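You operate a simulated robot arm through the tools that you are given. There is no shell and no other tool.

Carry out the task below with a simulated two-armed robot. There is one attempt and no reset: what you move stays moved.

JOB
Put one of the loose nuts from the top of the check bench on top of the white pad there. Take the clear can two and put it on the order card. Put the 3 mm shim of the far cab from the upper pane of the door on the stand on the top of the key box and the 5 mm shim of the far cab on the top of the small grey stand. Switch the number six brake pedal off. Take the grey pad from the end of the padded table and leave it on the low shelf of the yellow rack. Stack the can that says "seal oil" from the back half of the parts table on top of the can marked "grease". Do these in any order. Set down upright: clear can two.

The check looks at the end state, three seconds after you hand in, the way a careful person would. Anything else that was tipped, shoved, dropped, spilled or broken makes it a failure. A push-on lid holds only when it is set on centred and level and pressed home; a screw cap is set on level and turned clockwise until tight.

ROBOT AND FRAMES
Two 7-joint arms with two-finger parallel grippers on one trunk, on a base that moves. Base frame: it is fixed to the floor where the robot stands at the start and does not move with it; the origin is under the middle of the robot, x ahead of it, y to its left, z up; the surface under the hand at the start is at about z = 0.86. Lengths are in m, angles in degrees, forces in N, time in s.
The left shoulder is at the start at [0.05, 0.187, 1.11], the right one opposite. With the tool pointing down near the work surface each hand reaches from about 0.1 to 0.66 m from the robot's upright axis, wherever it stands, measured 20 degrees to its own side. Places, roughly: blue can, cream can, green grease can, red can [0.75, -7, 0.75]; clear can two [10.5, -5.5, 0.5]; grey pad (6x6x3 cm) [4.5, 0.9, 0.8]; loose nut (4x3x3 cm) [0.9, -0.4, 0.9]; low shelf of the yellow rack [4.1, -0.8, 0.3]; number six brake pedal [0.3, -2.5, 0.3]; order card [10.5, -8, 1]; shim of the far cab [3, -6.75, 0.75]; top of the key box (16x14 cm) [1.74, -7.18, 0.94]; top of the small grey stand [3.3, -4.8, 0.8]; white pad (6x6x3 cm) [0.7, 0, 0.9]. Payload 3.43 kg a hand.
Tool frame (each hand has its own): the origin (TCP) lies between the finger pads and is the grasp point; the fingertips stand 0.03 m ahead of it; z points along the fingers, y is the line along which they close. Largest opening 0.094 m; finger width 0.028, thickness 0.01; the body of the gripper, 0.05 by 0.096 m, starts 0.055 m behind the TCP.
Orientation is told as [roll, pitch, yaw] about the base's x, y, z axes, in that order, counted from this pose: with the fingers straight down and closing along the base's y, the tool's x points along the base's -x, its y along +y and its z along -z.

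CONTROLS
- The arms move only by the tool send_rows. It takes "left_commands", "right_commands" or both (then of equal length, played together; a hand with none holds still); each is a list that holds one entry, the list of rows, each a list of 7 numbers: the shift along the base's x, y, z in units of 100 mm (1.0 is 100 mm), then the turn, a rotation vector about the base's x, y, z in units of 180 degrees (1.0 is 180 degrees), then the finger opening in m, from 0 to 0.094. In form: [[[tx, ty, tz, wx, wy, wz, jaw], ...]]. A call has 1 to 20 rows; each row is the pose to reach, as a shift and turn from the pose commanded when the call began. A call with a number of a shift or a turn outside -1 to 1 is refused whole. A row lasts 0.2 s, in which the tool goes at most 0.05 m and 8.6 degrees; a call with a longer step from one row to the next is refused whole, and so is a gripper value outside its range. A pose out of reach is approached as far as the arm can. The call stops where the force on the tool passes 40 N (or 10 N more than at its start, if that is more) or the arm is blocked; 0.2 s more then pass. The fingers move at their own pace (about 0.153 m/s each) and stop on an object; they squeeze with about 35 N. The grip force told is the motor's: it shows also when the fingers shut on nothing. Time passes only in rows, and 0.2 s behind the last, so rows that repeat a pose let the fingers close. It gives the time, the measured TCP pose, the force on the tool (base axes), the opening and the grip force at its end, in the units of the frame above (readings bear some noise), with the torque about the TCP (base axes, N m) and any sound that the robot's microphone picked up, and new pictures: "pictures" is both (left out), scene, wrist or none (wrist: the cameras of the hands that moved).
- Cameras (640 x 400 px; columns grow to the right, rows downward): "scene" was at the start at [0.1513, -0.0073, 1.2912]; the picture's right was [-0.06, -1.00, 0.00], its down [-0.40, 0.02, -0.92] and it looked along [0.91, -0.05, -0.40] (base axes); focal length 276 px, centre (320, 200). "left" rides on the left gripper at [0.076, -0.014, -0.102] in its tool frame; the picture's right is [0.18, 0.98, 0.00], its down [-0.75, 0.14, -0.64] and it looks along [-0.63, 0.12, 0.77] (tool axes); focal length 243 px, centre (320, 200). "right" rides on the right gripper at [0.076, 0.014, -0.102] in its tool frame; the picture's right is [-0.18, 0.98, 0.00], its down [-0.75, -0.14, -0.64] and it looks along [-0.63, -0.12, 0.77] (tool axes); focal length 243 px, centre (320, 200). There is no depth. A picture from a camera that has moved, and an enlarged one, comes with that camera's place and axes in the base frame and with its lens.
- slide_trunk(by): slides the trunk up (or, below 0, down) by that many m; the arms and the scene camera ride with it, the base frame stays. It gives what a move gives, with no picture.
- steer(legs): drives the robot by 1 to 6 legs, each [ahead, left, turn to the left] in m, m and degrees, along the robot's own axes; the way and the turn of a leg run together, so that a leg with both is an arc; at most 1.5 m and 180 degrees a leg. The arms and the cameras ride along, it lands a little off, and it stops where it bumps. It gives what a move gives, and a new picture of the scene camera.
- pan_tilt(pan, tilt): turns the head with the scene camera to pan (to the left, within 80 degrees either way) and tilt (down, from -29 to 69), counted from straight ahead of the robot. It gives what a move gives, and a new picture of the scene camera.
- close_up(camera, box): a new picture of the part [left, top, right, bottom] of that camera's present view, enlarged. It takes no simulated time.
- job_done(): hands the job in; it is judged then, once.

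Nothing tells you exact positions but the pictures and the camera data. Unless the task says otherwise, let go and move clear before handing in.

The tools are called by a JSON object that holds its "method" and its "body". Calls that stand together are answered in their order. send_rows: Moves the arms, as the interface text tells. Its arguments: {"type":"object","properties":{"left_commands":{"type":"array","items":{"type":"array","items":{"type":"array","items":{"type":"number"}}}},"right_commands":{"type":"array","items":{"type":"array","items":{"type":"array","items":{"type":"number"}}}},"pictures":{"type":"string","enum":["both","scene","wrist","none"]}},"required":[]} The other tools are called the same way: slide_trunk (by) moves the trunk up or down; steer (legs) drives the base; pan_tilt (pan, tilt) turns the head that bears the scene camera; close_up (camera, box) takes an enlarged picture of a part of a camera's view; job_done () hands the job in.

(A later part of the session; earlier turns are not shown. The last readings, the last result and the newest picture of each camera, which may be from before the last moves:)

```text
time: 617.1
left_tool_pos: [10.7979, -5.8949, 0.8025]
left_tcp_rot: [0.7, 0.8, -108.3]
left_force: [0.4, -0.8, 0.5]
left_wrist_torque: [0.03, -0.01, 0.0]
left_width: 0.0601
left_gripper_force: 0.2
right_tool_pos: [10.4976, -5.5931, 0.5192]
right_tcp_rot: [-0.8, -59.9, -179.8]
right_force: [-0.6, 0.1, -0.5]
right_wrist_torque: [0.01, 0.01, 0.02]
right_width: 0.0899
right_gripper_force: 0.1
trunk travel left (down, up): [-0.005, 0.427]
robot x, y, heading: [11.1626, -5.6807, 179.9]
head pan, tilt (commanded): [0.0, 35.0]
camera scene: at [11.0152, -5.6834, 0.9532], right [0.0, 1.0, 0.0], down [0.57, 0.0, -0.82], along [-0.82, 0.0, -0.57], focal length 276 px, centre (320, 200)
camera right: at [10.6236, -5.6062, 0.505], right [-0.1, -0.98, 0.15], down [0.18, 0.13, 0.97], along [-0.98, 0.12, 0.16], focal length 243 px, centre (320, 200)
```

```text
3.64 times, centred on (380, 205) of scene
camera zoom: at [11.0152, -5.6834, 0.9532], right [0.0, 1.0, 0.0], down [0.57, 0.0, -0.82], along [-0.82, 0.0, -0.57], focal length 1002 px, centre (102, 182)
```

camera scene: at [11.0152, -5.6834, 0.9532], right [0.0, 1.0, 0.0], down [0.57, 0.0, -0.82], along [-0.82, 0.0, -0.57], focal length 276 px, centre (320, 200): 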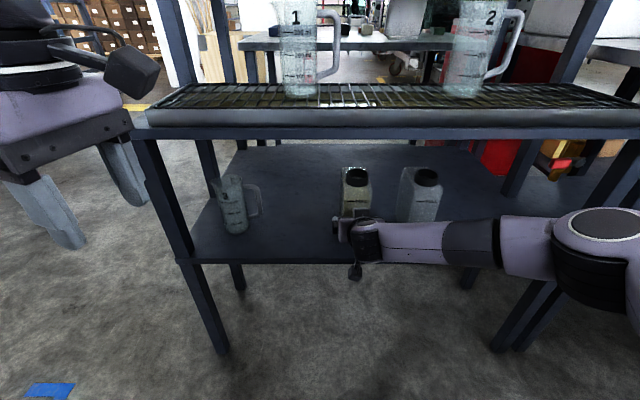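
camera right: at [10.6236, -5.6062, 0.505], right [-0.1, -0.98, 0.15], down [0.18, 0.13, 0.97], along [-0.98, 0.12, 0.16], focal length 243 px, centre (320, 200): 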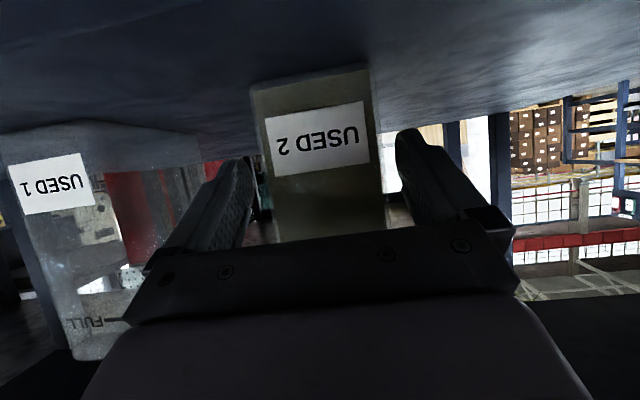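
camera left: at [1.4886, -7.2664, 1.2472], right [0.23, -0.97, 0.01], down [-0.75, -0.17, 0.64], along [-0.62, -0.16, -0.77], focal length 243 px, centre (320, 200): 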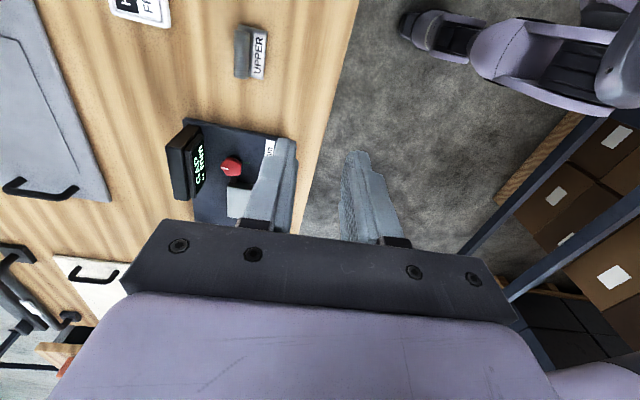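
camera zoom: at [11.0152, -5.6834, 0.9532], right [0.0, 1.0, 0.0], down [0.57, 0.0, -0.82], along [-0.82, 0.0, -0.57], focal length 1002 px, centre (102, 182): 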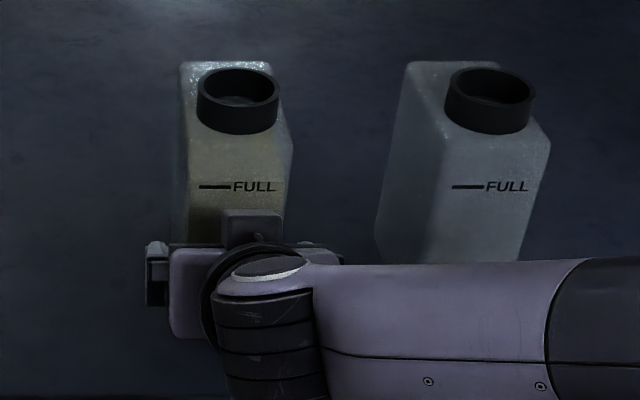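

{"method": "send_rows", "body": {"right_commands": [[[-0.15, 0.03, 0, 0, 0, 0, 0.09], [-0.3, 0.03, 0, 0, 0, 0, 0.09], [-0.4, 0.03, 0, 0, 0, 0, 0.09], [-0.4, 0.03, 0, 0, 0, 0, 0.09]]], "pictures": "both"}}

{"method": "close_up", "body": {"camera": "scene", "box": [300, 150, 460, 260]}}

```text
time: 618.1
left_tool_pos: [10.7983, -5.8945, 0.8016]
left_tcp_rot: [0.6, 0.8, -108.3]
left_force: [0.2, -0.1, -0.7]
left_wrist_torque: [0.01, 0.02, 0.0]
left_width: 0.06
left_gripper_force: 0.0
right_tool_pos: [10.4579, -5.5897, 0.5187]
right_tcp_rot: [-0.6, -59.9, -179.9]
right_force: [2.9, -0.8, 0.5]
right_wrist_torque: [-0.01, 0.24, 0.01]
right_width: 0.09
right_gripper_force: 0.0
trunk travel left (down, up): [-0.005, 0.427]
robot x, y, heading: [11.1569, -5.6815, 180.1]
head pan, tilt (commanded): [0.0, 35.0]
camera scene: at [11.0154, -5.6834, 0.9533], right [0.0, 1.0, 0.0], down [0.57, 0.0, -0.82], along [-0.82, 0.0, -0.57], focal length 276 px, centre (320, 200)
camera right: at [10.584, -5.6035, 0.5044], right [-0.1, -0.98, 0.15], down [0.18, 0.13, 0.97], along [-0.98, 0.12, 0.16], focal length 243 px, centre (320, 200)
```

scene: 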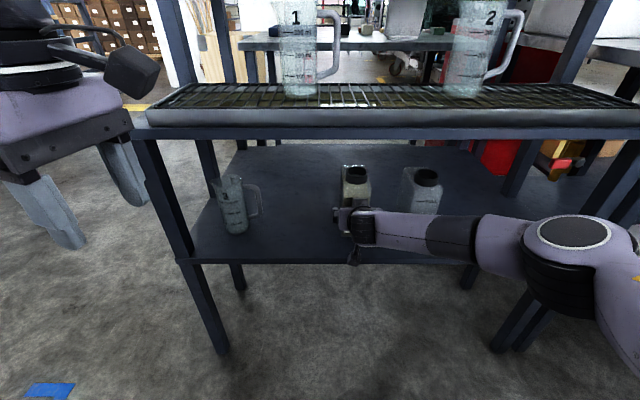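
right: 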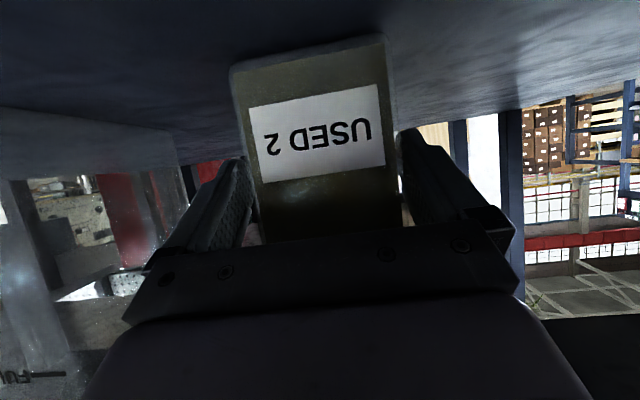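

```text
3.64 times, centred on (380, 205) of scene
camera zoom: at [11.0154, -5.6834, 0.9533], right [0.0, 1.0, 0.0], down [0.57, 0.0, -0.82], along [-0.82, 0.0, -0.57], focal length 1002 px, centre (102, 182)
```

zoom: 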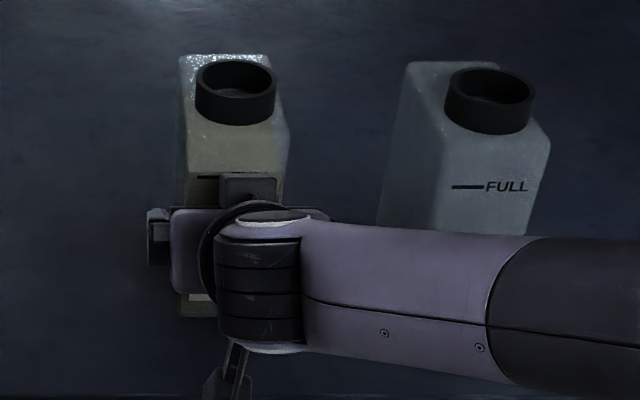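

The palm just touched the can's front. I'll back off a few millimetres and close the fingers.

{"method": "send_rows", "body": {"right_commands": [[[0.05, 0, 0, 0, 0, 0, 0.09], [0.05, 0, 0, 0, 0, 0, 0.075], [0.05, 0, 0, 0, 0, 0, 0.065], [0.05, 0, 0, 0, 0, 0, 0.05], [0.05, 0, 0, 0, 0, 0, 0.05], [0.05, 0, 0, 0, 0, 0, 0.05]]], "pictures": "wrist"}}

```text
time: 619.5
left_tool_pos: [10.7974, -5.8954, 0.8009]
left_tcp_rot: [0.8, 0.8, -108.3]
left_force: [0.9, -0.4, 0.1]
left_wrist_torque: [-0.02, 0.03, -0.01]
left_width: 0.0598
left_gripper_force: 0.1
right_tool_pos: [10.4631, -5.5895, 0.5187]
right_tcp_rot: [-0.6, -59.9, -179.9]
right_force: [1.3, -2.4, 0.0]
right_wrist_torque: [-0.47, 0.14, 0.18]
right_width: 0.0708
right_gripper_force: 35.2
trunk travel left (down, up): [-0.005, 0.427]
robot x, y, heading: [11.1634, -5.6824, 179.9]
head pan, tilt (commanded): [0.0, 35.0]
camera right: at [10.5884, -5.603, 0.5042], right [-0.1, -0.98, 0.15], down [0.18, 0.13, 0.97], along [-0.98, 0.13, 0.16], focal length 243 px, centre (320, 200)
```

right: 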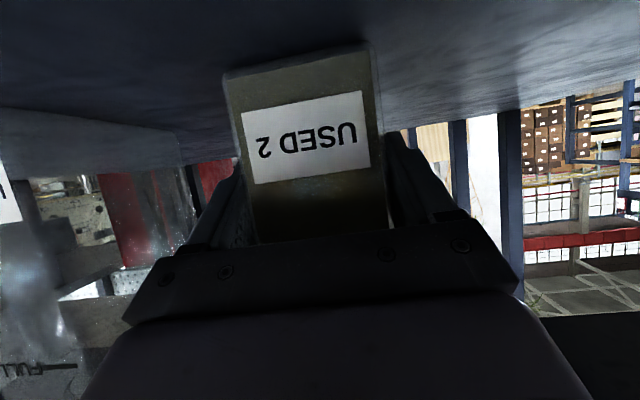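

{"method": "send_rows", "body": {"right_commands": [[[0, 0, 0.04, 0, 0, 0, 0.05], [0, 0, 0.1, 0, 0, 0, 0.05], [0, 0, 0.16, 0, 0, 0, 0.05], [0, 0, 0.22, 0, 0, 0, 0.05], [0, 0, 0.22, 0, 0, 0, 0.05]]], "pictures": "both"}}

{"method": "close_up", "body": {"camera": "scene", "box": [300, 130, 460, 240]}}

```text
time: 620.7
left_tool_pos: [10.7967, -5.896, 0.7998]
left_tcp_rot: [0.8, 0.8, -108.3]
left_force: [0.6, 0.2, -0.4]
left_wrist_torque: [0.06, 0.03, -0.01]
left_width: 0.06
left_gripper_force: 0.2
right_tool_pos: [10.4608, -5.59, 0.5405]
right_tcp_rot: [-0.8, -59.8, -179.9]
right_force: [0.3, 0.0, -8.4]
right_wrist_torque: [-0.02, -0.25, 0.04]
right_width: 0.0704
right_gripper_force: 35.2
trunk travel left (down, up): [-0.005, 0.427]
robot x, y, heading: [11.1575, -5.6825, 180.1]
head pan, tilt (commanded): [0.0, 35.0]
camera scene: at [11.0145, -5.6833, 0.953], right [0.0, 1.0, 0.0], down [0.57, 0.0, -0.82], along [-0.82, 0.0, -0.57], focal length 276 px, centre (320, 200)
camera right: at [10.5873, -5.6034, 0.5258], right [-0.1, -0.98, 0.15], down [0.18, 0.13, 0.97], along [-0.98, 0.13, 0.16], focal length 243 px, centre (320, 200)
```

scene: 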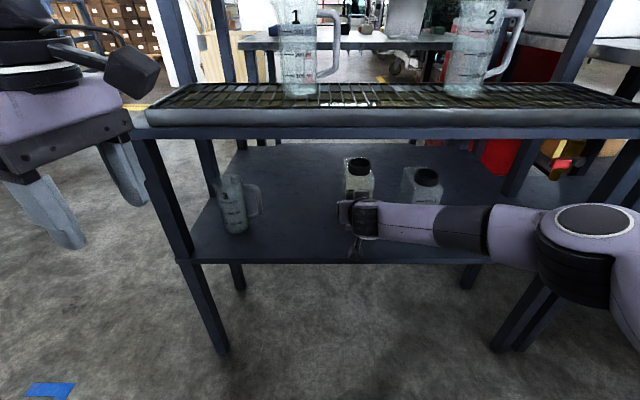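
right: 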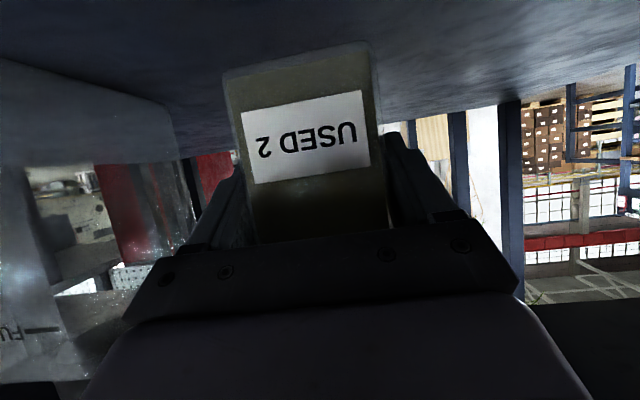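

```text
3.64 times, centred on (380, 185) of scene
camera zoom: at [11.0145, -5.6833, 0.953], right [0.0, 1.0, 0.0], down [0.57, 0.0, -0.82], along [-0.82, 0.0, -0.57], focal length 1002 px, centre (102, 254)
```

zoom: 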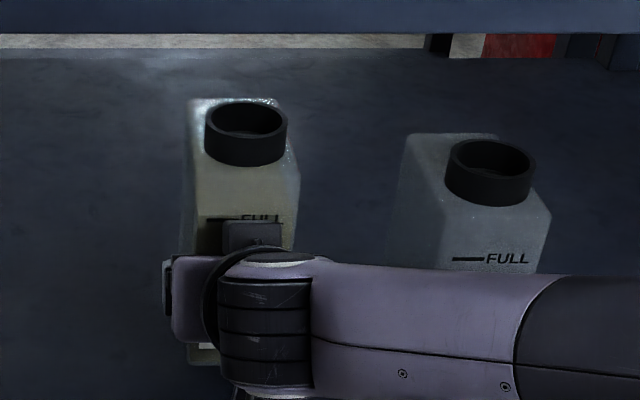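

The can is lifted, weighs about 0.86 kg, and stays upright. I'll pull it straight back slowly.

{"method": "send_rows", "body": {"right_commands": [[[0.1, 0, 0.05, 0, 0, 0, 0.05], [0.25, 0, 0.1, 0, 0, 0, 0.05], [0.42, 0, 0.1, 0, 0, 0, 0.05], [0.6, 0, 0.1, 0, 0, 0, 0.05], [0.75, 0, 0.1, 0, 0, 0, 0.05], [0.85, 0, 0.1, 0, 0, 0, 0.05], [0.85, 0, 0.1, 0, 0, 0, 0.05]]], "pictures": "scene"}}

{"method": "steer", "body": {"legs": [[-0.16, 0, 0]]}}

{"method": "close_up", "body": {"camera": "scene", "box": [280, 130, 480, 280]}}

```text
time: 622.3
left_tool_pos: [10.7964, -5.8953, 0.8001]
left_tcp_rot: [0.9, 0.8, -108.3]
left_force: [1.0, -0.1, -0.3]
left_wrist_torque: [0.01, 0.0, 0.0]
left_width: 0.0603
left_gripper_force: 0.1
right_tool_pos: [10.5448, -5.5891, 0.5478]
right_tcp_rot: [-0.7, -60.0, -179.8]
right_force: [-0.7, 0.2, -9.2]
right_wrist_torque: [-0.02, -0.24, 0.0]
right_width: 0.0701
right_gripper_force: 34.9
trunk travel left (down, up): [-0.005, 0.427]
robot x, y, heading: [11.1604, -5.6845, 179.8]
head pan, tilt (commanded): [0.0, 35.0]
camera scene: at [11.0146, -5.6833, 0.9531], right [0.0, 1.0, 0.0], down [0.57, 0.0, -0.82], along [-0.82, 0.0, -0.57], focal length 276 px, centre (320, 200)
```

scene: 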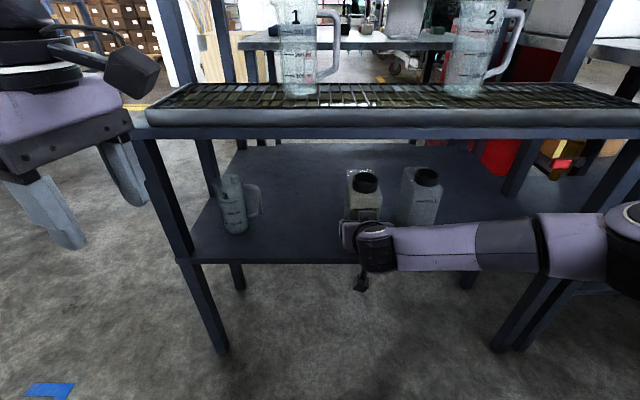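

```text
time: 623.7
left_tool_pos: [10.9545, -5.8963, 0.8002]
left_tcp_rot: [0.8, 0.9, -108.2]
left_force: [-0.7, 0.0, -0.1]
left_wrist_torque: [-0.02, -0.02, 0.03]
left_width: 0.0599
left_gripper_force: 0.0
right_tool_pos: [10.702, -5.5901, 0.5487]
right_tcp_rot: [-0.7, -59.8, -179.6]
right_force: [-0.1, 0.1, -9.0]
right_wrist_torque: [0.0, -0.25, 0.02]
right_width: 0.0703
right_gripper_force: 35.4
trunk travel left (down, up): [-0.005, 0.427]
robot x, y, heading: [11.3159, -5.6788, -179.7]
head pan, tilt (commanded): [0.0, 35.0]
camera scene: at [11.1706, -5.6836, 0.9531], right [0.0, 1.0, 0.0], down [0.57, 0.0, -0.82], along [-0.82, 0.0, -0.57], focal length 276 px, centre (320, 200)
```

scene: 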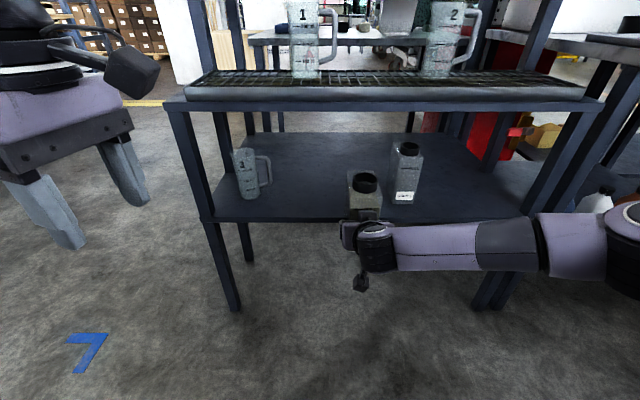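

```text
2.67 times, centred on (380, 205) of scene
camera zoom: at [11.1706, -5.6836, 0.9531], right [0.0, 1.0, 0.0], down [0.57, 0.0, -0.82], along [-0.82, 0.0, -0.57], focal length 735 px, centre (160, 187)
```

zoom: 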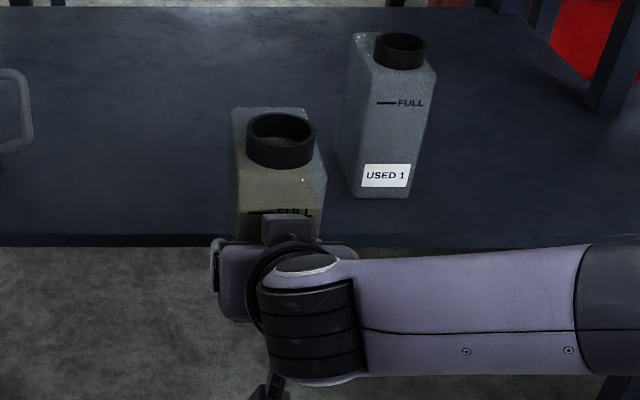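

The can is clear of the shelf. I'll raise the trunk and turn toward the order bench.

{"method": "slide_trunk", "body": {"by": 0.42}}

{"method": "steer", "body": {"legs": [[0, 0, 45], [0, 0, 44.7]]}}

{"method": "pan_tilt", "body": {"pan": 0, "tilt": 25}}

```text
refused: 0.42 is not a number from -0.4 to 0.4
```

```text
time: 628.2
left_tool_pos: [11.5299, -6.0454, 0.7997]
left_tcp_rot: [0.9, 0.8, -18.6]
left_force: [0.5, 0.0, -0.2]
left_wrist_torque: [0.0, 0.01, 0.01]
left_width: 0.0602
left_gripper_force: 0.0
right_tool_pos: [11.2225, -6.2971, 0.5481]
right_tcp_rot: [-0.6, -59.8, -90.0]
right_force: [0.9, -0.3, -8.7]
right_wrist_torque: [0.28, -0.01, -0.02]
right_width: 0.0702
right_gripper_force: 34.1
trunk travel left (down, up): [-0.005, 0.427]
robot x, y, heading: [11.3199, -5.6779, -90.5]
head pan, tilt (commanded): [0.0, 35.0]
camera scene: at [11.3171, -5.8302, 0.9531], right [-1.0, 0.0, 0.0], down [0.0, 0.57, -0.82], along [0.0, -0.82, -0.57], focal length 276 px, centre (320, 200)
```

scene: 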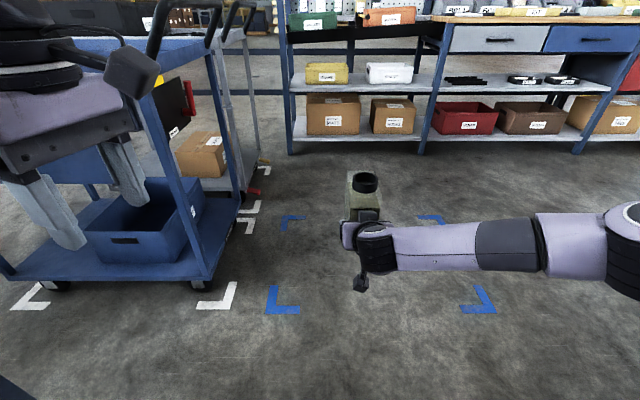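

```text
time: 628.9
left_tool_pos: [11.5297, -6.0455, 0.801]
left_tcp_rot: [0.8, 0.9, -18.5]
left_force: [-0.2, 0.0, -0.8]
left_wrist_torque: [0.0, 0.0, -0.01]
left_width: 0.0598
left_gripper_force: 0.0
right_tool_pos: [11.2225, -6.2975, 0.5476]
right_tcp_rot: [-0.8, -59.8, -89.9]
right_force: [0.6, -0.4, -8.5]
right_wrist_torque: [0.28, 0.0, 0.03]
right_width: 0.0704
right_gripper_force: 35.3
trunk travel left (down, up): [-0.005, 0.427]
robot x, y, heading: [11.317, -5.6832, -90.0]
head pan, tilt (commanded): [0.0, 25.0]
camera scene: at [11.3171, -5.8343, 0.9688], right [-1.0, 0.0, 0.0], down [0.0, 0.42, -0.91], along [0.0, -0.91, -0.42], focal length 276 px, centre (320, 200)
```

scene: 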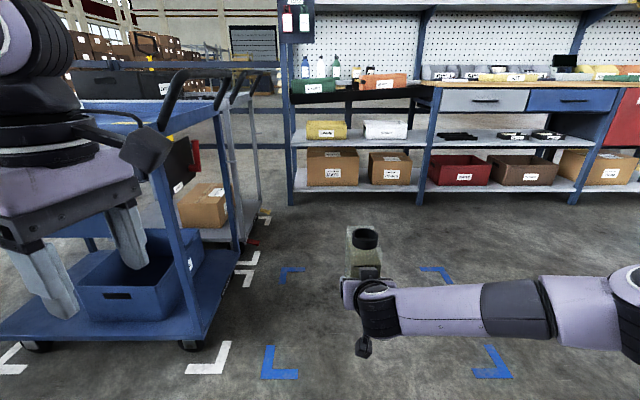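

The turn went fine, with the trunk still low. I'll raise it now by 0.4 and shift right, away from the cart.

{"method": "slide_trunk", "body": {"by": 0.38}}

{"method": "steer", "body": {"legs": [[0, -0.35, 0], [0.6, -0.4, 0]]}}

{"method": "pan_tilt", "body": {"pan": 5, "tilt": 25}}

```text
time: 632.6
left_tool_pos: [11.5307, -6.0463, 1.1804]
left_tcp_rot: [0.7, 0.8, -18.4]
left_force: [-0.9, -0.5, -0.6]
left_wrist_torque: [0.02, 0.03, -0.03]
left_width: 0.0601
left_gripper_force: 0.0
right_tool_pos: [11.2222, -6.2965, 0.9278]
right_tcp_rot: [-0.8, -59.8, -90.0]
right_force: [-0.2, 0.7, -8.8]
right_wrist_torque: [0.29, 0.0, -0.03]
right_width: 0.0705
right_gripper_force: 35.1
trunk travel left (down, up): [-0.385, 0.047]
robot x, y, heading: [11.3183, -5.6813, -90.5]
head pan, tilt (commanded): [0.0, 25.0]
```

```text
time: 637.9
left_tool_pos: [11.0496, -6.2133, 1.1802]
left_tcp_rot: [0.6, 0.8, -19.7]
left_force: [-0.2, 0.4, 0.4]
left_wrist_torque: [-0.05, 0.0, 0.02]
left_width: 0.0599
left_gripper_force: 0.1
right_tool_pos: [10.736, -6.4589, 0.9274]
right_tcp_rot: [-1.0, -59.6, -91.2]
right_force: [1.2, 0.1, -6.5]
right_wrist_torque: [0.28, 0.04, -0.02]
right_width: 0.0705
right_gripper_force: 35.1
trunk travel left (down, up): [-0.385, 0.047]
robot x, y, heading: [10.8478, -5.8486, -91.4]
head pan, tilt (commanded): [0.0, 25.0]
stopped in leg 2: the robot was blocked; the commanded pose is now the measured one
camera scene: at [10.8415, -5.9974, 1.3491], right [-1.0, 0.02, 0.0], down [0.01, 0.42, -0.91], along [-0.02, -0.91, -0.42], focal length 276 px, centre (320, 200)
```

scene: 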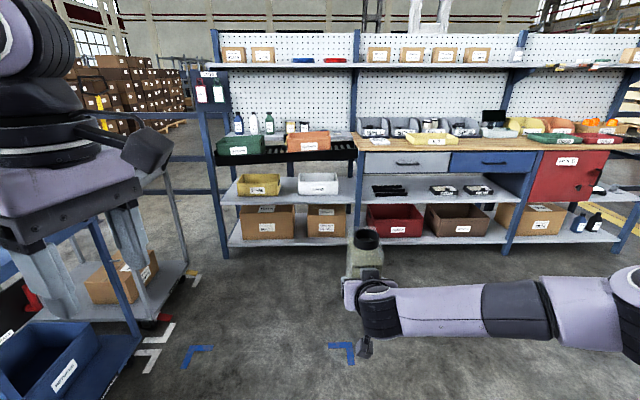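

```text
time: 638.5
left_tool_pos: [11.0476, -6.2154, 1.1794]
left_tcp_rot: [0.8, 0.7, -19.6]
left_force: [-0.4, -0.2, 0.6]
left_wrist_torque: [0.0, 0.02, 0.0]
left_width: 0.0602
left_gripper_force: 0.1
right_tool_pos: [10.7341, -6.4611, 0.928]
right_tcp_rot: [-0.9, -59.8, -91.4]
right_force: [-0.8, 0.2, -10.1]
right_wrist_torque: [0.24, -0.04, 0.01]
right_width: 0.0702
right_gripper_force: 34.6
trunk travel left (down, up): [-0.385, 0.047]
robot x, y, heading: [10.8418, -5.8433, -91.2]
head pan, tilt (commanded): [5.0, 25.0]
camera scene: at [10.8486, -5.9991, 1.3488], right [-1.0, -0.06, 0.0], down [-0.03, 0.42, -0.91], along [0.06, -0.9, -0.42], focal length 276 px, centre (320, 200)
```

scene: 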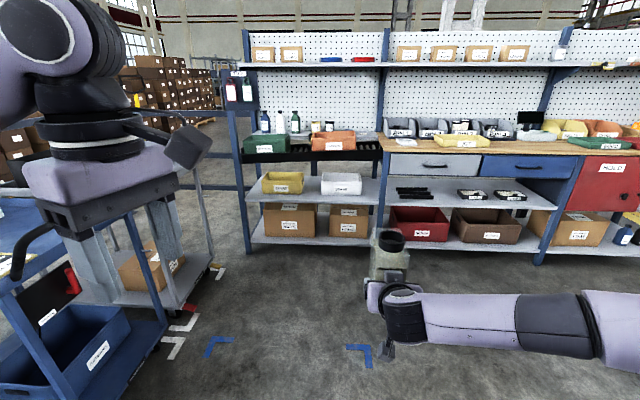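

I bumped the rack's corner with the base; I'll move away from it at once and check the jugs on it.

{"method": "steer", "body": {"legs": [[0, 0.17, 0.5]]}}

{"method": "pan_tilt", "body": {"pan": -70, "tilt": 30}}

```text
time: 640.7
left_tool_pos: [11.2204, -6.2166, 1.1797]
left_tcp_rot: [0.8, 0.8, -19.2]
left_force: [1.0, 0.9, -0.3]
left_wrist_torque: [-0.01, 0.02, 0.02]
left_width: 0.0598
left_gripper_force: 0.1
right_tool_pos: [10.9083, -6.4643, 0.9274]
right_tcp_rot: [-1.0, -59.9, -90.9]
right_force: [-0.2, 0.2, -9.1]
right_wrist_torque: [0.26, -0.02, -0.01]
right_width: 0.0706
right_gripper_force: 34.7
trunk travel left (down, up): [-0.385, 0.047]
robot x, y, heading: [11.0141, -5.8489, -90.8]
head pan, tilt (commanded): [5.0, 25.0]
camera scene: at [11.0194, -6.002, 1.3488], right [-1.0, -0.07, 0.0], down [-0.03, 0.42, -0.91], along [0.07, -0.9, -0.42], focal length 276 px, centre (320, 200)
```

scene: 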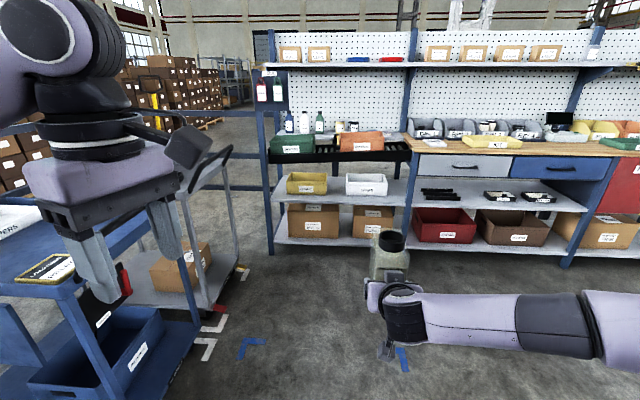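

```text
time: 642.1
left_tool_pos: [11.2214, -6.2174, 1.1791]
left_tcp_rot: [0.8, 0.8, -19.2]
left_force: [0.1, 0.7, -0.3]
left_wrist_torque: [0.06, -0.02, -0.01]
left_width: 0.0602
left_gripper_force: 0.2
right_tool_pos: [10.9085, -6.4655, 0.9292]
right_tcp_rot: [-0.9, -59.9, -90.9]
right_force: [0.5, 0.5, -8.8]
right_wrist_torque: [0.28, -0.03, -0.04]
right_width: 0.0704
right_gripper_force: 34.7
trunk travel left (down, up): [-0.385, 0.047]
robot x, y, heading: [11.0121, -5.8477, -90.9]
head pan, tilt (commanded): [-70.0, 30.0]
camera scene: at [10.9269, -5.9399, 1.3409], right [-0.33, 0.94, 0.0], down [0.47, 0.17, -0.87], along [-0.82, -0.29, -0.5], focal length 276 px, centre (320, 200)
```

scene: 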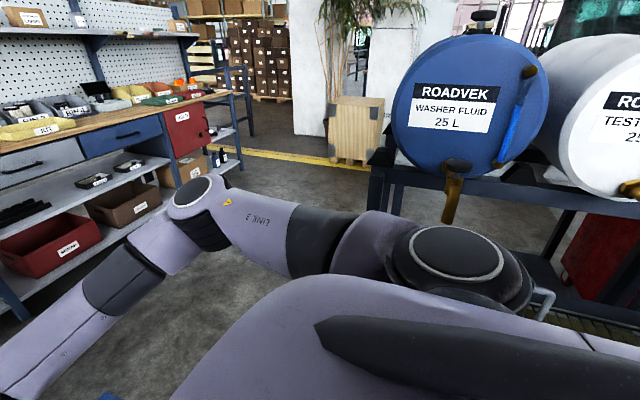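

{"method": "close_up", "body": {"camera": "scene", "box": [370, 20, 640, 230]}}

{"method": "pan_tilt", "body": {"pan": -80, "tilt": 45}}

```text
1.90 times, centred on (505, 125) of scene
camera zoom: at [10.9269, -5.9399, 1.3409], right [-0.33, 0.94, 0.0], down [0.47, 0.17, -0.87], along [-0.82, -0.29, -0.5], focal length 525 px, centre (-32, 343)
```

zoom: 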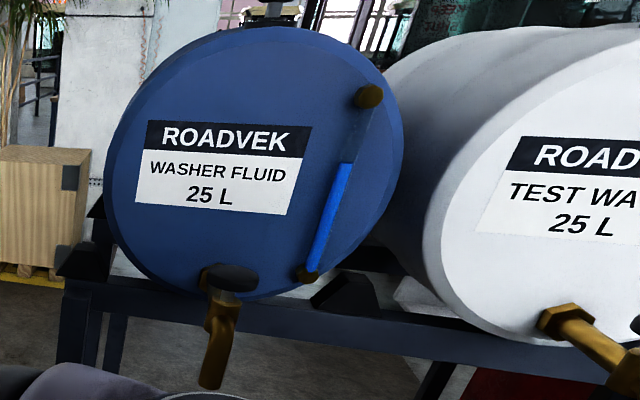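

```text
time: 642.9
left_tool_pos: [11.2211, -6.2164, 1.1801]
left_tcp_rot: [0.8, 0.7, -19.2]
left_force: [0.4, 0.3, 0.2]
left_wrist_torque: [0.01, 0.01, 0.0]
left_width: 0.0601
left_gripper_force: 0.1
right_tool_pos: [10.9094, -6.466, 0.9275]
right_tcp_rot: [-1.1, -59.8, -90.8]
right_force: [-0.1, 0.5, -8.3]
right_wrist_torque: [0.26, 0.01, 0.01]
right_width: 0.0704
right_gripper_force: 34.7
trunk travel left (down, up): [-0.385, 0.047]
robot x, y, heading: [11.0159, -5.8478, -90.8]
head pan, tilt (commanded): [-80.0, 45.0]
camera scene: at [10.932, -5.9231, 1.3184], right [-0.16, 0.99, 0.0], down [0.7, 0.11, -0.71], along [-0.7, -0.11, -0.71], focal length 276 px, centre (320, 200)
```

scene: 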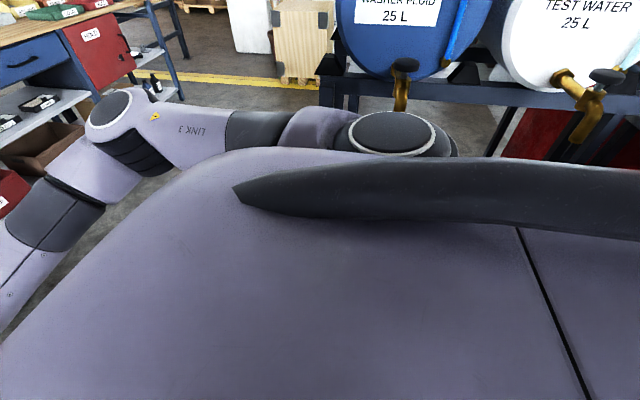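

I'll continue south, away from the rack, then look at the order card.

{"method": "steer", "body": {"legs": [[0.75, 0.0, 0.8]]}}

{"method": "send_rows", "body": {"right_commands": [[[0, 0, 0.15, 0, 0, 0, 0.05], [0, 0, 0.4, 0, 0, 0, 0.05], [0, 0, 0.7, 0, 0, 0, 0.05], [0, 0, 0.95, 0, 0, 0, 0.05], [0, 0, 1.0, 0, 0, 0, 0.05]]], "pictures": "none"}}

{"method": "pan_tilt", "body": {"pan": -20, "tilt": 20}}

```text
time: 647.0
left_tool_pos: [11.2316, -6.969, 1.1786]
left_tcp_rot: [0.7, 0.8, -17.6]
left_force: [0.2, 0.3, -0.3]
left_wrist_torque: [0.02, 0.02, 0.01]
left_width: 0.0599
left_gripper_force: 0.0
right_tool_pos: [10.9256, -7.2246, 0.9267]
right_tcp_rot: [-1.0, -59.9, -89.2]
right_force: [-0.3, -0.2, -9.5]
right_wrist_torque: [0.29, 0.03, 0.0]
right_width: 0.0704
right_gripper_force: 35.2
trunk travel left (down, up): [-0.385, 0.047]
robot x, y, heading: [11.0112, -6.6069, -88.9]
head pan, tilt (commanded): [-80.0, 45.0]
camera scene: at [10.9345, -6.6835, 1.3183], right [-0.19, 0.98, 0.0], down [0.69, 0.13, -0.71], along [-0.69, -0.13, -0.71], focal length 276 px, centre (320, 200)
```

scene: 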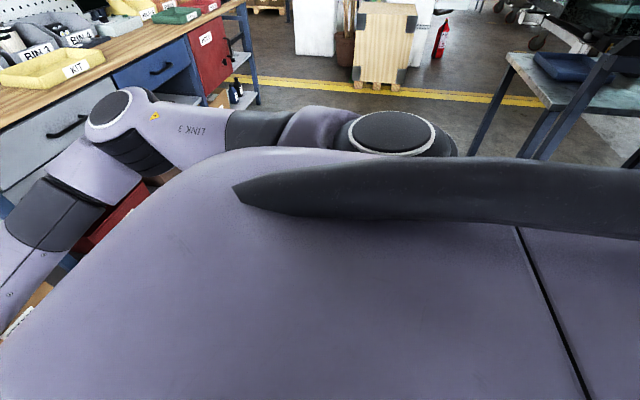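

```text
time: 648.2
left_tool_pos: [11.2308, -6.9679, 1.1795]
left_tcp_rot: [0.8, 0.8, -17.6]
left_force: [0.4, 0.0, 0.0]
left_wrist_torque: [-0.01, 0.01, 0.02]
left_width: 0.06
left_gripper_force: 0.0
right_tool_pos: [10.9252, -7.2241, 1.0266]
right_tcp_rot: [-1.0, -59.6, -89.2]
right_force: [-0.1, 0.3, -8.9]
right_wrist_torque: [0.29, 0.01, 0.0]
right_width: 0.0703
right_gripper_force: 35.3
trunk travel left (down, up): [-0.385, 0.047]
robot x, y, heading: [11.012, -6.6047, -89.2]
head pan, tilt (commanded): [-80.0, 45.0]
```

```text
time: 649.5
left_tool_pos: [11.2305, -6.9682, 1.1799]
left_tcp_rot: [0.8, 0.7, -17.6]
left_force: [0.0, -0.9, 0.0]
left_wrist_torque: [0.02, 0.01, 0.0]
left_width: 0.0601
left_gripper_force: 0.1
right_tool_pos: [10.9258, -7.2236, 1.0265]
right_tcp_rot: [-1.1, -59.8, -89.2]
right_force: [-0.3, 1.2, -9.3]
right_wrist_torque: [0.25, -0.04, -0.03]
right_width: 0.0705
right_gripper_force: 35.0
trunk travel left (down, up): [-0.385, 0.047]
robot x, y, heading: [11.0144, -6.6036, -89.2]
head pan, tilt (commanded): [-20.0, 20.0]
camera scene: at [10.9837, -6.7559, 1.3569], right [-0.94, 0.33, 0.0], down [0.11, 0.32, -0.94], along [-0.31, -0.89, -0.34], focal length 276 px, centre (320, 200)
```

scene: 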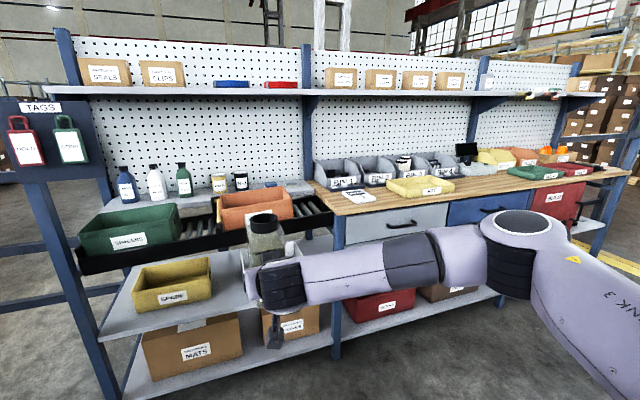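

{"method": "close_up", "body": {"camera": "scene", "box": [300, 140, 480, 240]}}

{"method": "close_up", "body": {"camera": "scene", "box": [325, 180, 405, 210]}}

```text
3.56 times, centred on (390, 190) of scene
camera zoom: at [10.9837, -6.7559, 1.3569], right [-0.94, 0.33, 0.0], down [0.11, 0.32, -0.94], along [-0.31, -0.89, -0.34], focal length 980 px, centre (71, 236)
```

zoom: 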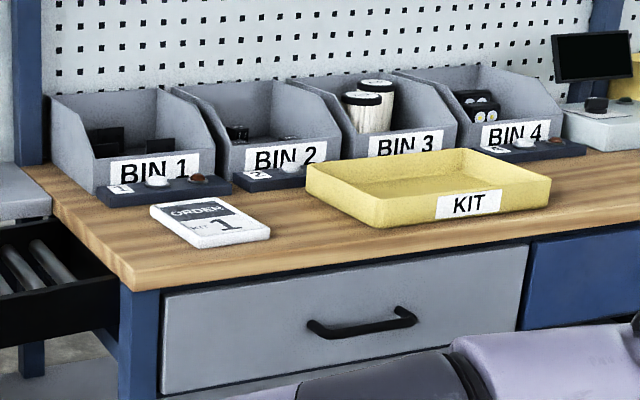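

```text
8.00 times, centred on (365, 195) of scene
camera zoom: at [10.9837, -6.7559, 1.3569], right [-0.94, 0.33, 0.0], down [0.11, 0.32, -0.94], along [-0.31, -0.89, -0.34], focal length 2205 px, centre (-40, 240)
```

zoom: 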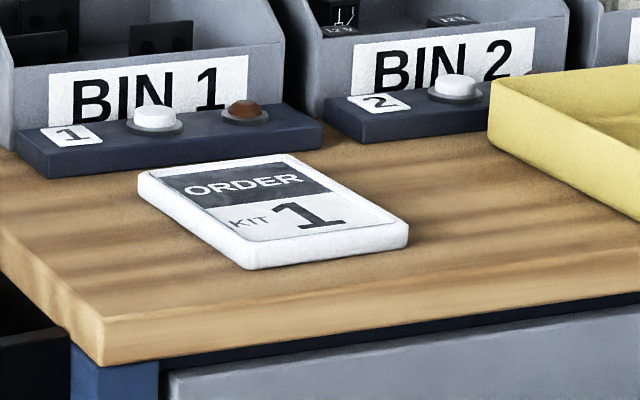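

The ORDER card is at about (10.38, -7.91), top z ≈ 0.91. I'll drive so the can hovers above it.

{"method": "steer", "body": {"legs": [[0.25, -0.53, -0.8], [0.36, 0, 0]]}}

{"method": "pan_tilt", "body": {"pan": 0, "tilt": 35}}

```text
time: 656.5
left_tool_pos: [10.7097, -7.5809, 1.1796]
left_tcp_rot: [0.8, 0.9, -17.7]
left_force: [0.3, -0.6, 0.6]
left_wrist_torque: [-0.03, 0.0, -0.01]
left_width: 0.0601
left_gripper_force: 0.0
right_tool_pos: [10.4035, -7.8348, 1.0262]
right_tcp_rot: [-0.9, -59.8, -89.4]
right_force: [-0.1, 0.2, -8.4]
right_wrist_torque: [0.26, 0.04, -0.05]
right_width: 0.0705
right_gripper_force: 34.9
trunk travel left (down, up): [-0.385, 0.047]
robot x, y, heading: [10.4926, -7.2174, -89.3]
head pan, tilt (commanded): [-20.0, 20.0]
camera scene: at [10.4625, -7.3668, 1.3568], right [-0.94, 0.33, 0.0], down [0.11, 0.32, -0.94], along [-0.31, -0.89, -0.34], focal length 276 px, centre (320, 200)
```

scene: 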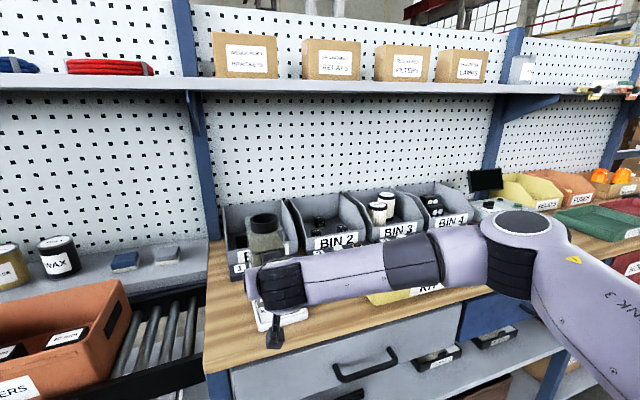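

```text
time: 657.4
left_tool_pos: [10.7086, -7.5789, 1.1803]
left_tcp_rot: [0.9, 0.8, -17.6]
left_force: [0.2, 0.4, 1.2]
left_wrist_torque: [0.0, 0.01, 0.01]
left_width: 0.0599
left_gripper_force: 0.1
right_tool_pos: [10.4019, -7.8341, 1.0256]
right_tcp_rot: [-1.0, -59.7, -89.4]
right_force: [-0.5, -0.5, -9.8]
right_wrist_torque: [0.22, 0.01, 0.03]
right_width: 0.0704
right_gripper_force: 35.0
trunk travel left (down, up): [-0.385, 0.047]
robot x, y, heading: [10.4936, -7.2146, -89.4]
head pan, tilt (commanded): [0.0, 35.0]
camera scene: at [10.4943, -7.3664, 1.3331], right [-1.0, -0.01, 0.0], down [-0.01, 0.57, -0.82], along [0.01, -0.82, -0.57], focal length 276 px, centre (320, 200)
```

scene: 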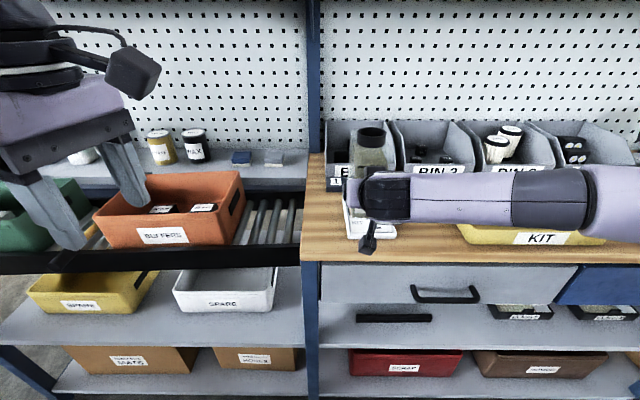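

{"method": "send_rows", "body": {"right_commands": [[[-0.05, -0.1, 0, 0, 0, 0, 0.05], [-0.1, -0.25, 0, 0, 0, 0, 0.05], [-0.15, -0.4, 0, 0, 0, 0, 0.05], [-0.2, -0.49, 0, 0, 0, 0, 0.05], [-0.2, -0.49, -0.1, 0, 0, 0, 0.05], [-0.2, -0.49, -0.25, 0, 0, 0, 0.05], [-0.2, -0.49, -0.35, 0, 0, 0, 0.05], [-0.2, -0.49, -0.35, 0, 0, 0, 0.05]]], "pictures": "both"}}

{"method": "close_up", "body": {"camera": "scene", "box": [310, 110, 470, 260]}}

```text
time: 659.2
left_tool_pos: [10.7084, -7.5801, 1.1795]
left_tcp_rot: [0.7, 0.8, -17.8]
left_force: [0.5, 0.0, 1.1]
left_wrist_torque: [0.05, -0.01, -0.01]
left_width: 0.06
left_gripper_force: 0.0
right_tool_pos: [10.3822, -7.8833, 0.9905]
right_tcp_rot: [-1.0, -59.9, -89.4]
right_force: [0.0, 0.5, -8.8]
right_wrist_torque: [0.26, -0.01, -0.01]
right_width: 0.0705
right_gripper_force: 34.8
trunk travel left (down, up): [-0.385, 0.047]
robot x, y, heading: [10.4872, -7.2189, -89.2]
head pan, tilt (commanded): [0.0, 35.0]
camera scene: at [10.4944, -7.3664, 1.3331], right [-1.0, -0.01, 0.0], down [-0.01, 0.57, -0.82], along [0.01, -0.82, -0.57], focal length 276 px, centre (320, 200)
camera right: at [10.3973, -7.7549, 0.9773], right [0.98, -0.1, 0.15], down [-0.13, 0.18, 0.98], along [-0.12, -0.98, 0.16], focal length 243 px, centre (320, 200)
```

scene: 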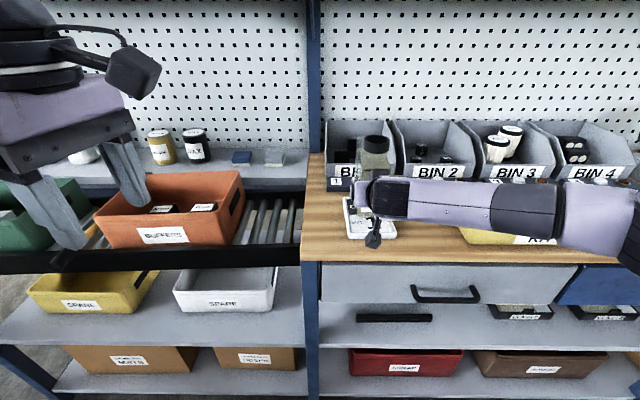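
right: 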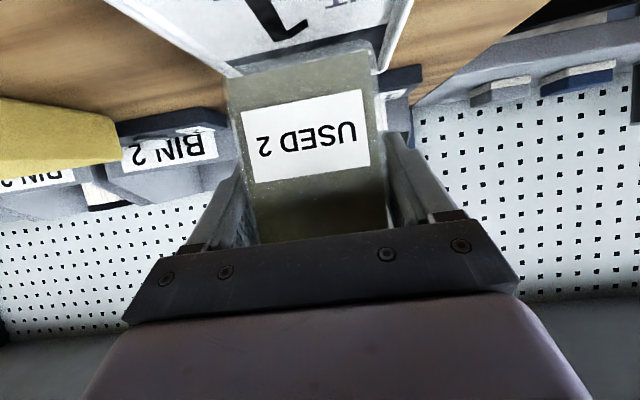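

```text
2.67 times, centred on (390, 185) of scene
camera zoom: at [10.4944, -7.3664, 1.3331], right [-1.0, -0.01, 0.0], down [-0.01, 0.57, -0.82], along [0.01, -0.82, -0.57], focal length 735 px, centre (133, 240)
```

zoom: 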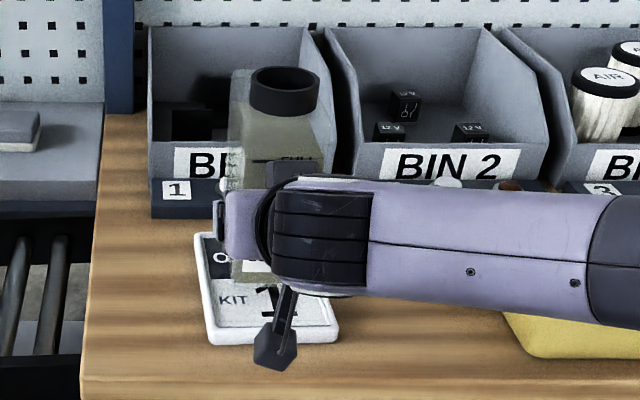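

The can is above the card. I'll lower it gently in small steps until its weight is taken.

{"method": "send_rows", "body": {"right_commands": [[[0, 0, -0.04, 0, 0, 0, 0.05], [0, 0, -0.08, 0, 0, 0, 0.05], [0, 0, -0.12, 0, 0, 0, 0.05], [0, 0, -0.12, 0, 0, 0, 0.05]]], "pictures": "wrist"}}

{"method": "close_up", "body": {"camera": "scene", "box": [310, 110, 470, 260]}}

```text
time: 660.2
left_tool_pos: [10.7084, -7.5794, 1.1796]
left_tcp_rot: [0.8, 0.9, -17.7]
left_force: [0.3, 0.7, 0.0]
left_wrist_torque: [0.0, 0.01, -0.01]
left_width: 0.0599
left_gripper_force: 0.1
right_tool_pos: [10.3824, -7.8834, 0.9782]
right_tcp_rot: [-0.9, -59.8, -89.4]
right_force: [0.0, -0.3, -9.0]
right_wrist_torque: [0.28, -0.02, 0.02]
right_width: 0.0705
right_gripper_force: 35.0
trunk travel left (down, up): [-0.385, 0.047]
robot x, y, heading: [10.4934, -7.2162, -89.5]
head pan, tilt (commanded): [0.0, 35.0]
camera right: at [10.3971, -7.7549, 0.9653], right [0.98, -0.1, 0.15], down [-0.13, 0.18, 0.98], along [-0.12, -0.98, 0.16], focal length 243 px, centre (320, 200)
```

right: 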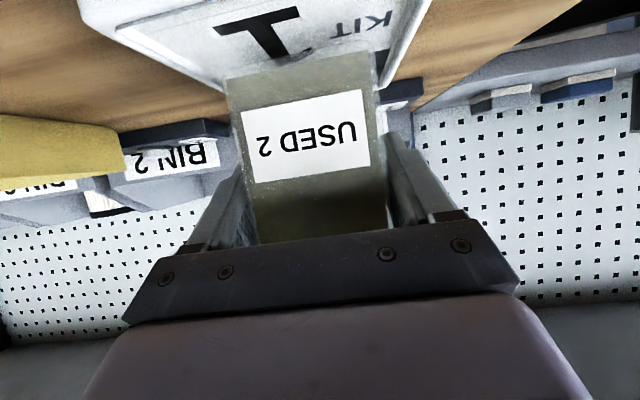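

```text
2.67 times, centred on (390, 185) of scene
camera zoom: at [10.4944, -7.3664, 1.3331], right [-1.0, -0.01, 0.0], down [-0.01, 0.57, -0.82], along [0.01, -0.82, -0.57], focal length 735 px, centre (133, 240)
```

zoom: 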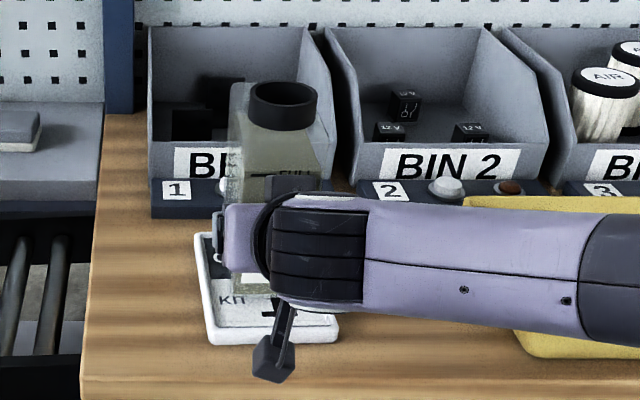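

The can's back edge would be near the card's far edge, so I'll shift it 2.5 cm toward me and then continue lowering.

{"method": "send_rows", "body": {"right_commands": [[[0, 0.1, 0, 0, 0, 0, 0.05], [0, 0.2, 0, 0, 0, 0, 0.05], [0, 0.25, -0.02, 0, 0, 0, 0.05], [0, 0.25, -0.05, 0, 0, 0, 0.05], [0, 0.25, -0.05, 0, 0, 0, 0.05]]], "pictures": "wrist"}}

{"method": "close_up", "body": {"camera": "right", "box": [100, 0, 500, 250]}}

```text
time: 661.4
left_tool_pos: [10.7098, -7.5781, 1.1792]
left_tcp_rot: [0.8, 0.9, -17.6]
left_force: [-0.2, -0.2, 0.2]
left_wrist_torque: [-0.05, 0.01, 0.01]
left_width: 0.06
left_gripper_force: 0.1
right_tool_pos: [10.3844, -7.8588, 0.9744]
right_tcp_rot: [-0.9, -60.0, -89.5]
right_force: [-0.1, 0.7, -3.0]
right_wrist_torque: [-0.23, -0.15, -0.03]
right_width: 0.0704
right_gripper_force: 34.6
trunk travel left (down, up): [-0.385, 0.047]
robot x, y, heading: [10.4947, -7.218, -89.3]
head pan, tilt (commanded): [0.0, 35.0]
camera right: at [10.3979, -7.7298, 0.9617], right [0.98, -0.1, 0.15], down [-0.13, 0.18, 0.97], along [-0.12, -0.98, 0.16], focal length 243 px, centre (320, 200)
```

right: 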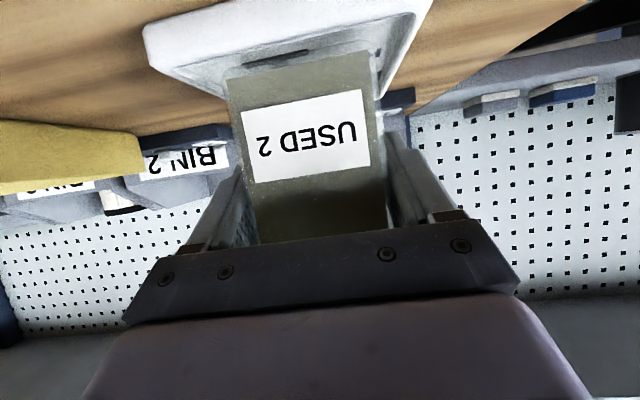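

```text
1.60 times, centred on (300, 125) of right
camera zoom: at [10.3979, -7.7298, 0.9617], right [0.98, -0.1, 0.15], down [-0.13, 0.18, 0.97], along [-0.12, -0.98, 0.16], focal length 388 px, centre (352, 320)
```

zoom: 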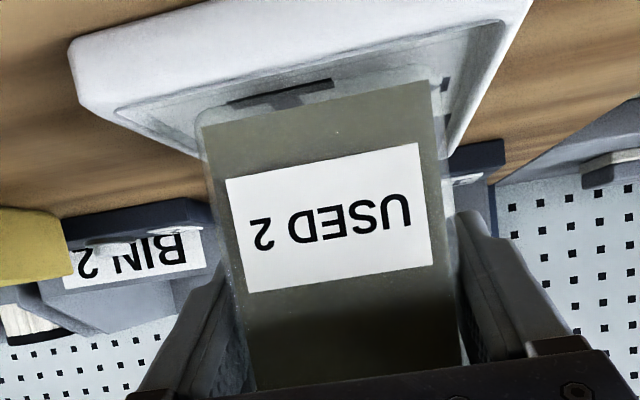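

{"method": "send_rows", "body": {"right_commands": [[[0, 0, -0.02, 0, 0, 0, 0.05], [0, 0, -0.02, 0, 0, 0, 0.05], [0, 0, -0.02, 0, 0, 0, 0.05]]], "pictures": "none"}}

{"method": "close_up", "body": {"camera": "scene", "box": [310, 110, 470, 260]}}

```text
time: 662.2
left_tool_pos: [10.7088, -7.5772, 1.1813]
left_tcp_rot: [0.7, 0.7, -17.7]
left_force: [0.6, -0.8, 0.9]
left_wrist_torque: [-0.04, -0.06, 0.0]
left_width: 0.06
left_gripper_force: 0.0
right_tool_pos: [10.3842, -7.8583, 0.9755]
right_tcp_rot: [-0.9, -60.0, -89.5]
right_force: [-2.3, -0.7, 8.6]
right_wrist_torque: [-0.96, -0.34, -0.21]
right_width: 0.0706
right_gripper_force: 35.4
trunk travel left (down, up): [-0.385, 0.047]
robot x, y, heading: [10.492, -7.2192, -89.2]
head pan, tilt (commanded): [0.0, 35.0]
```

```text
2.67 times, centred on (390, 185) of scene
camera zoom: at [10.4943, -7.3645, 1.3334], right [-1.0, -0.01, 0.0], down [-0.01, 0.57, -0.82], along [0.01, -0.82, -0.57], focal length 735 px, centre (133, 240)
```

zoom: 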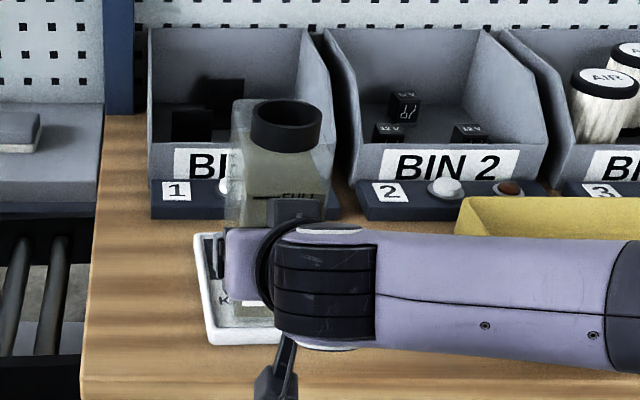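

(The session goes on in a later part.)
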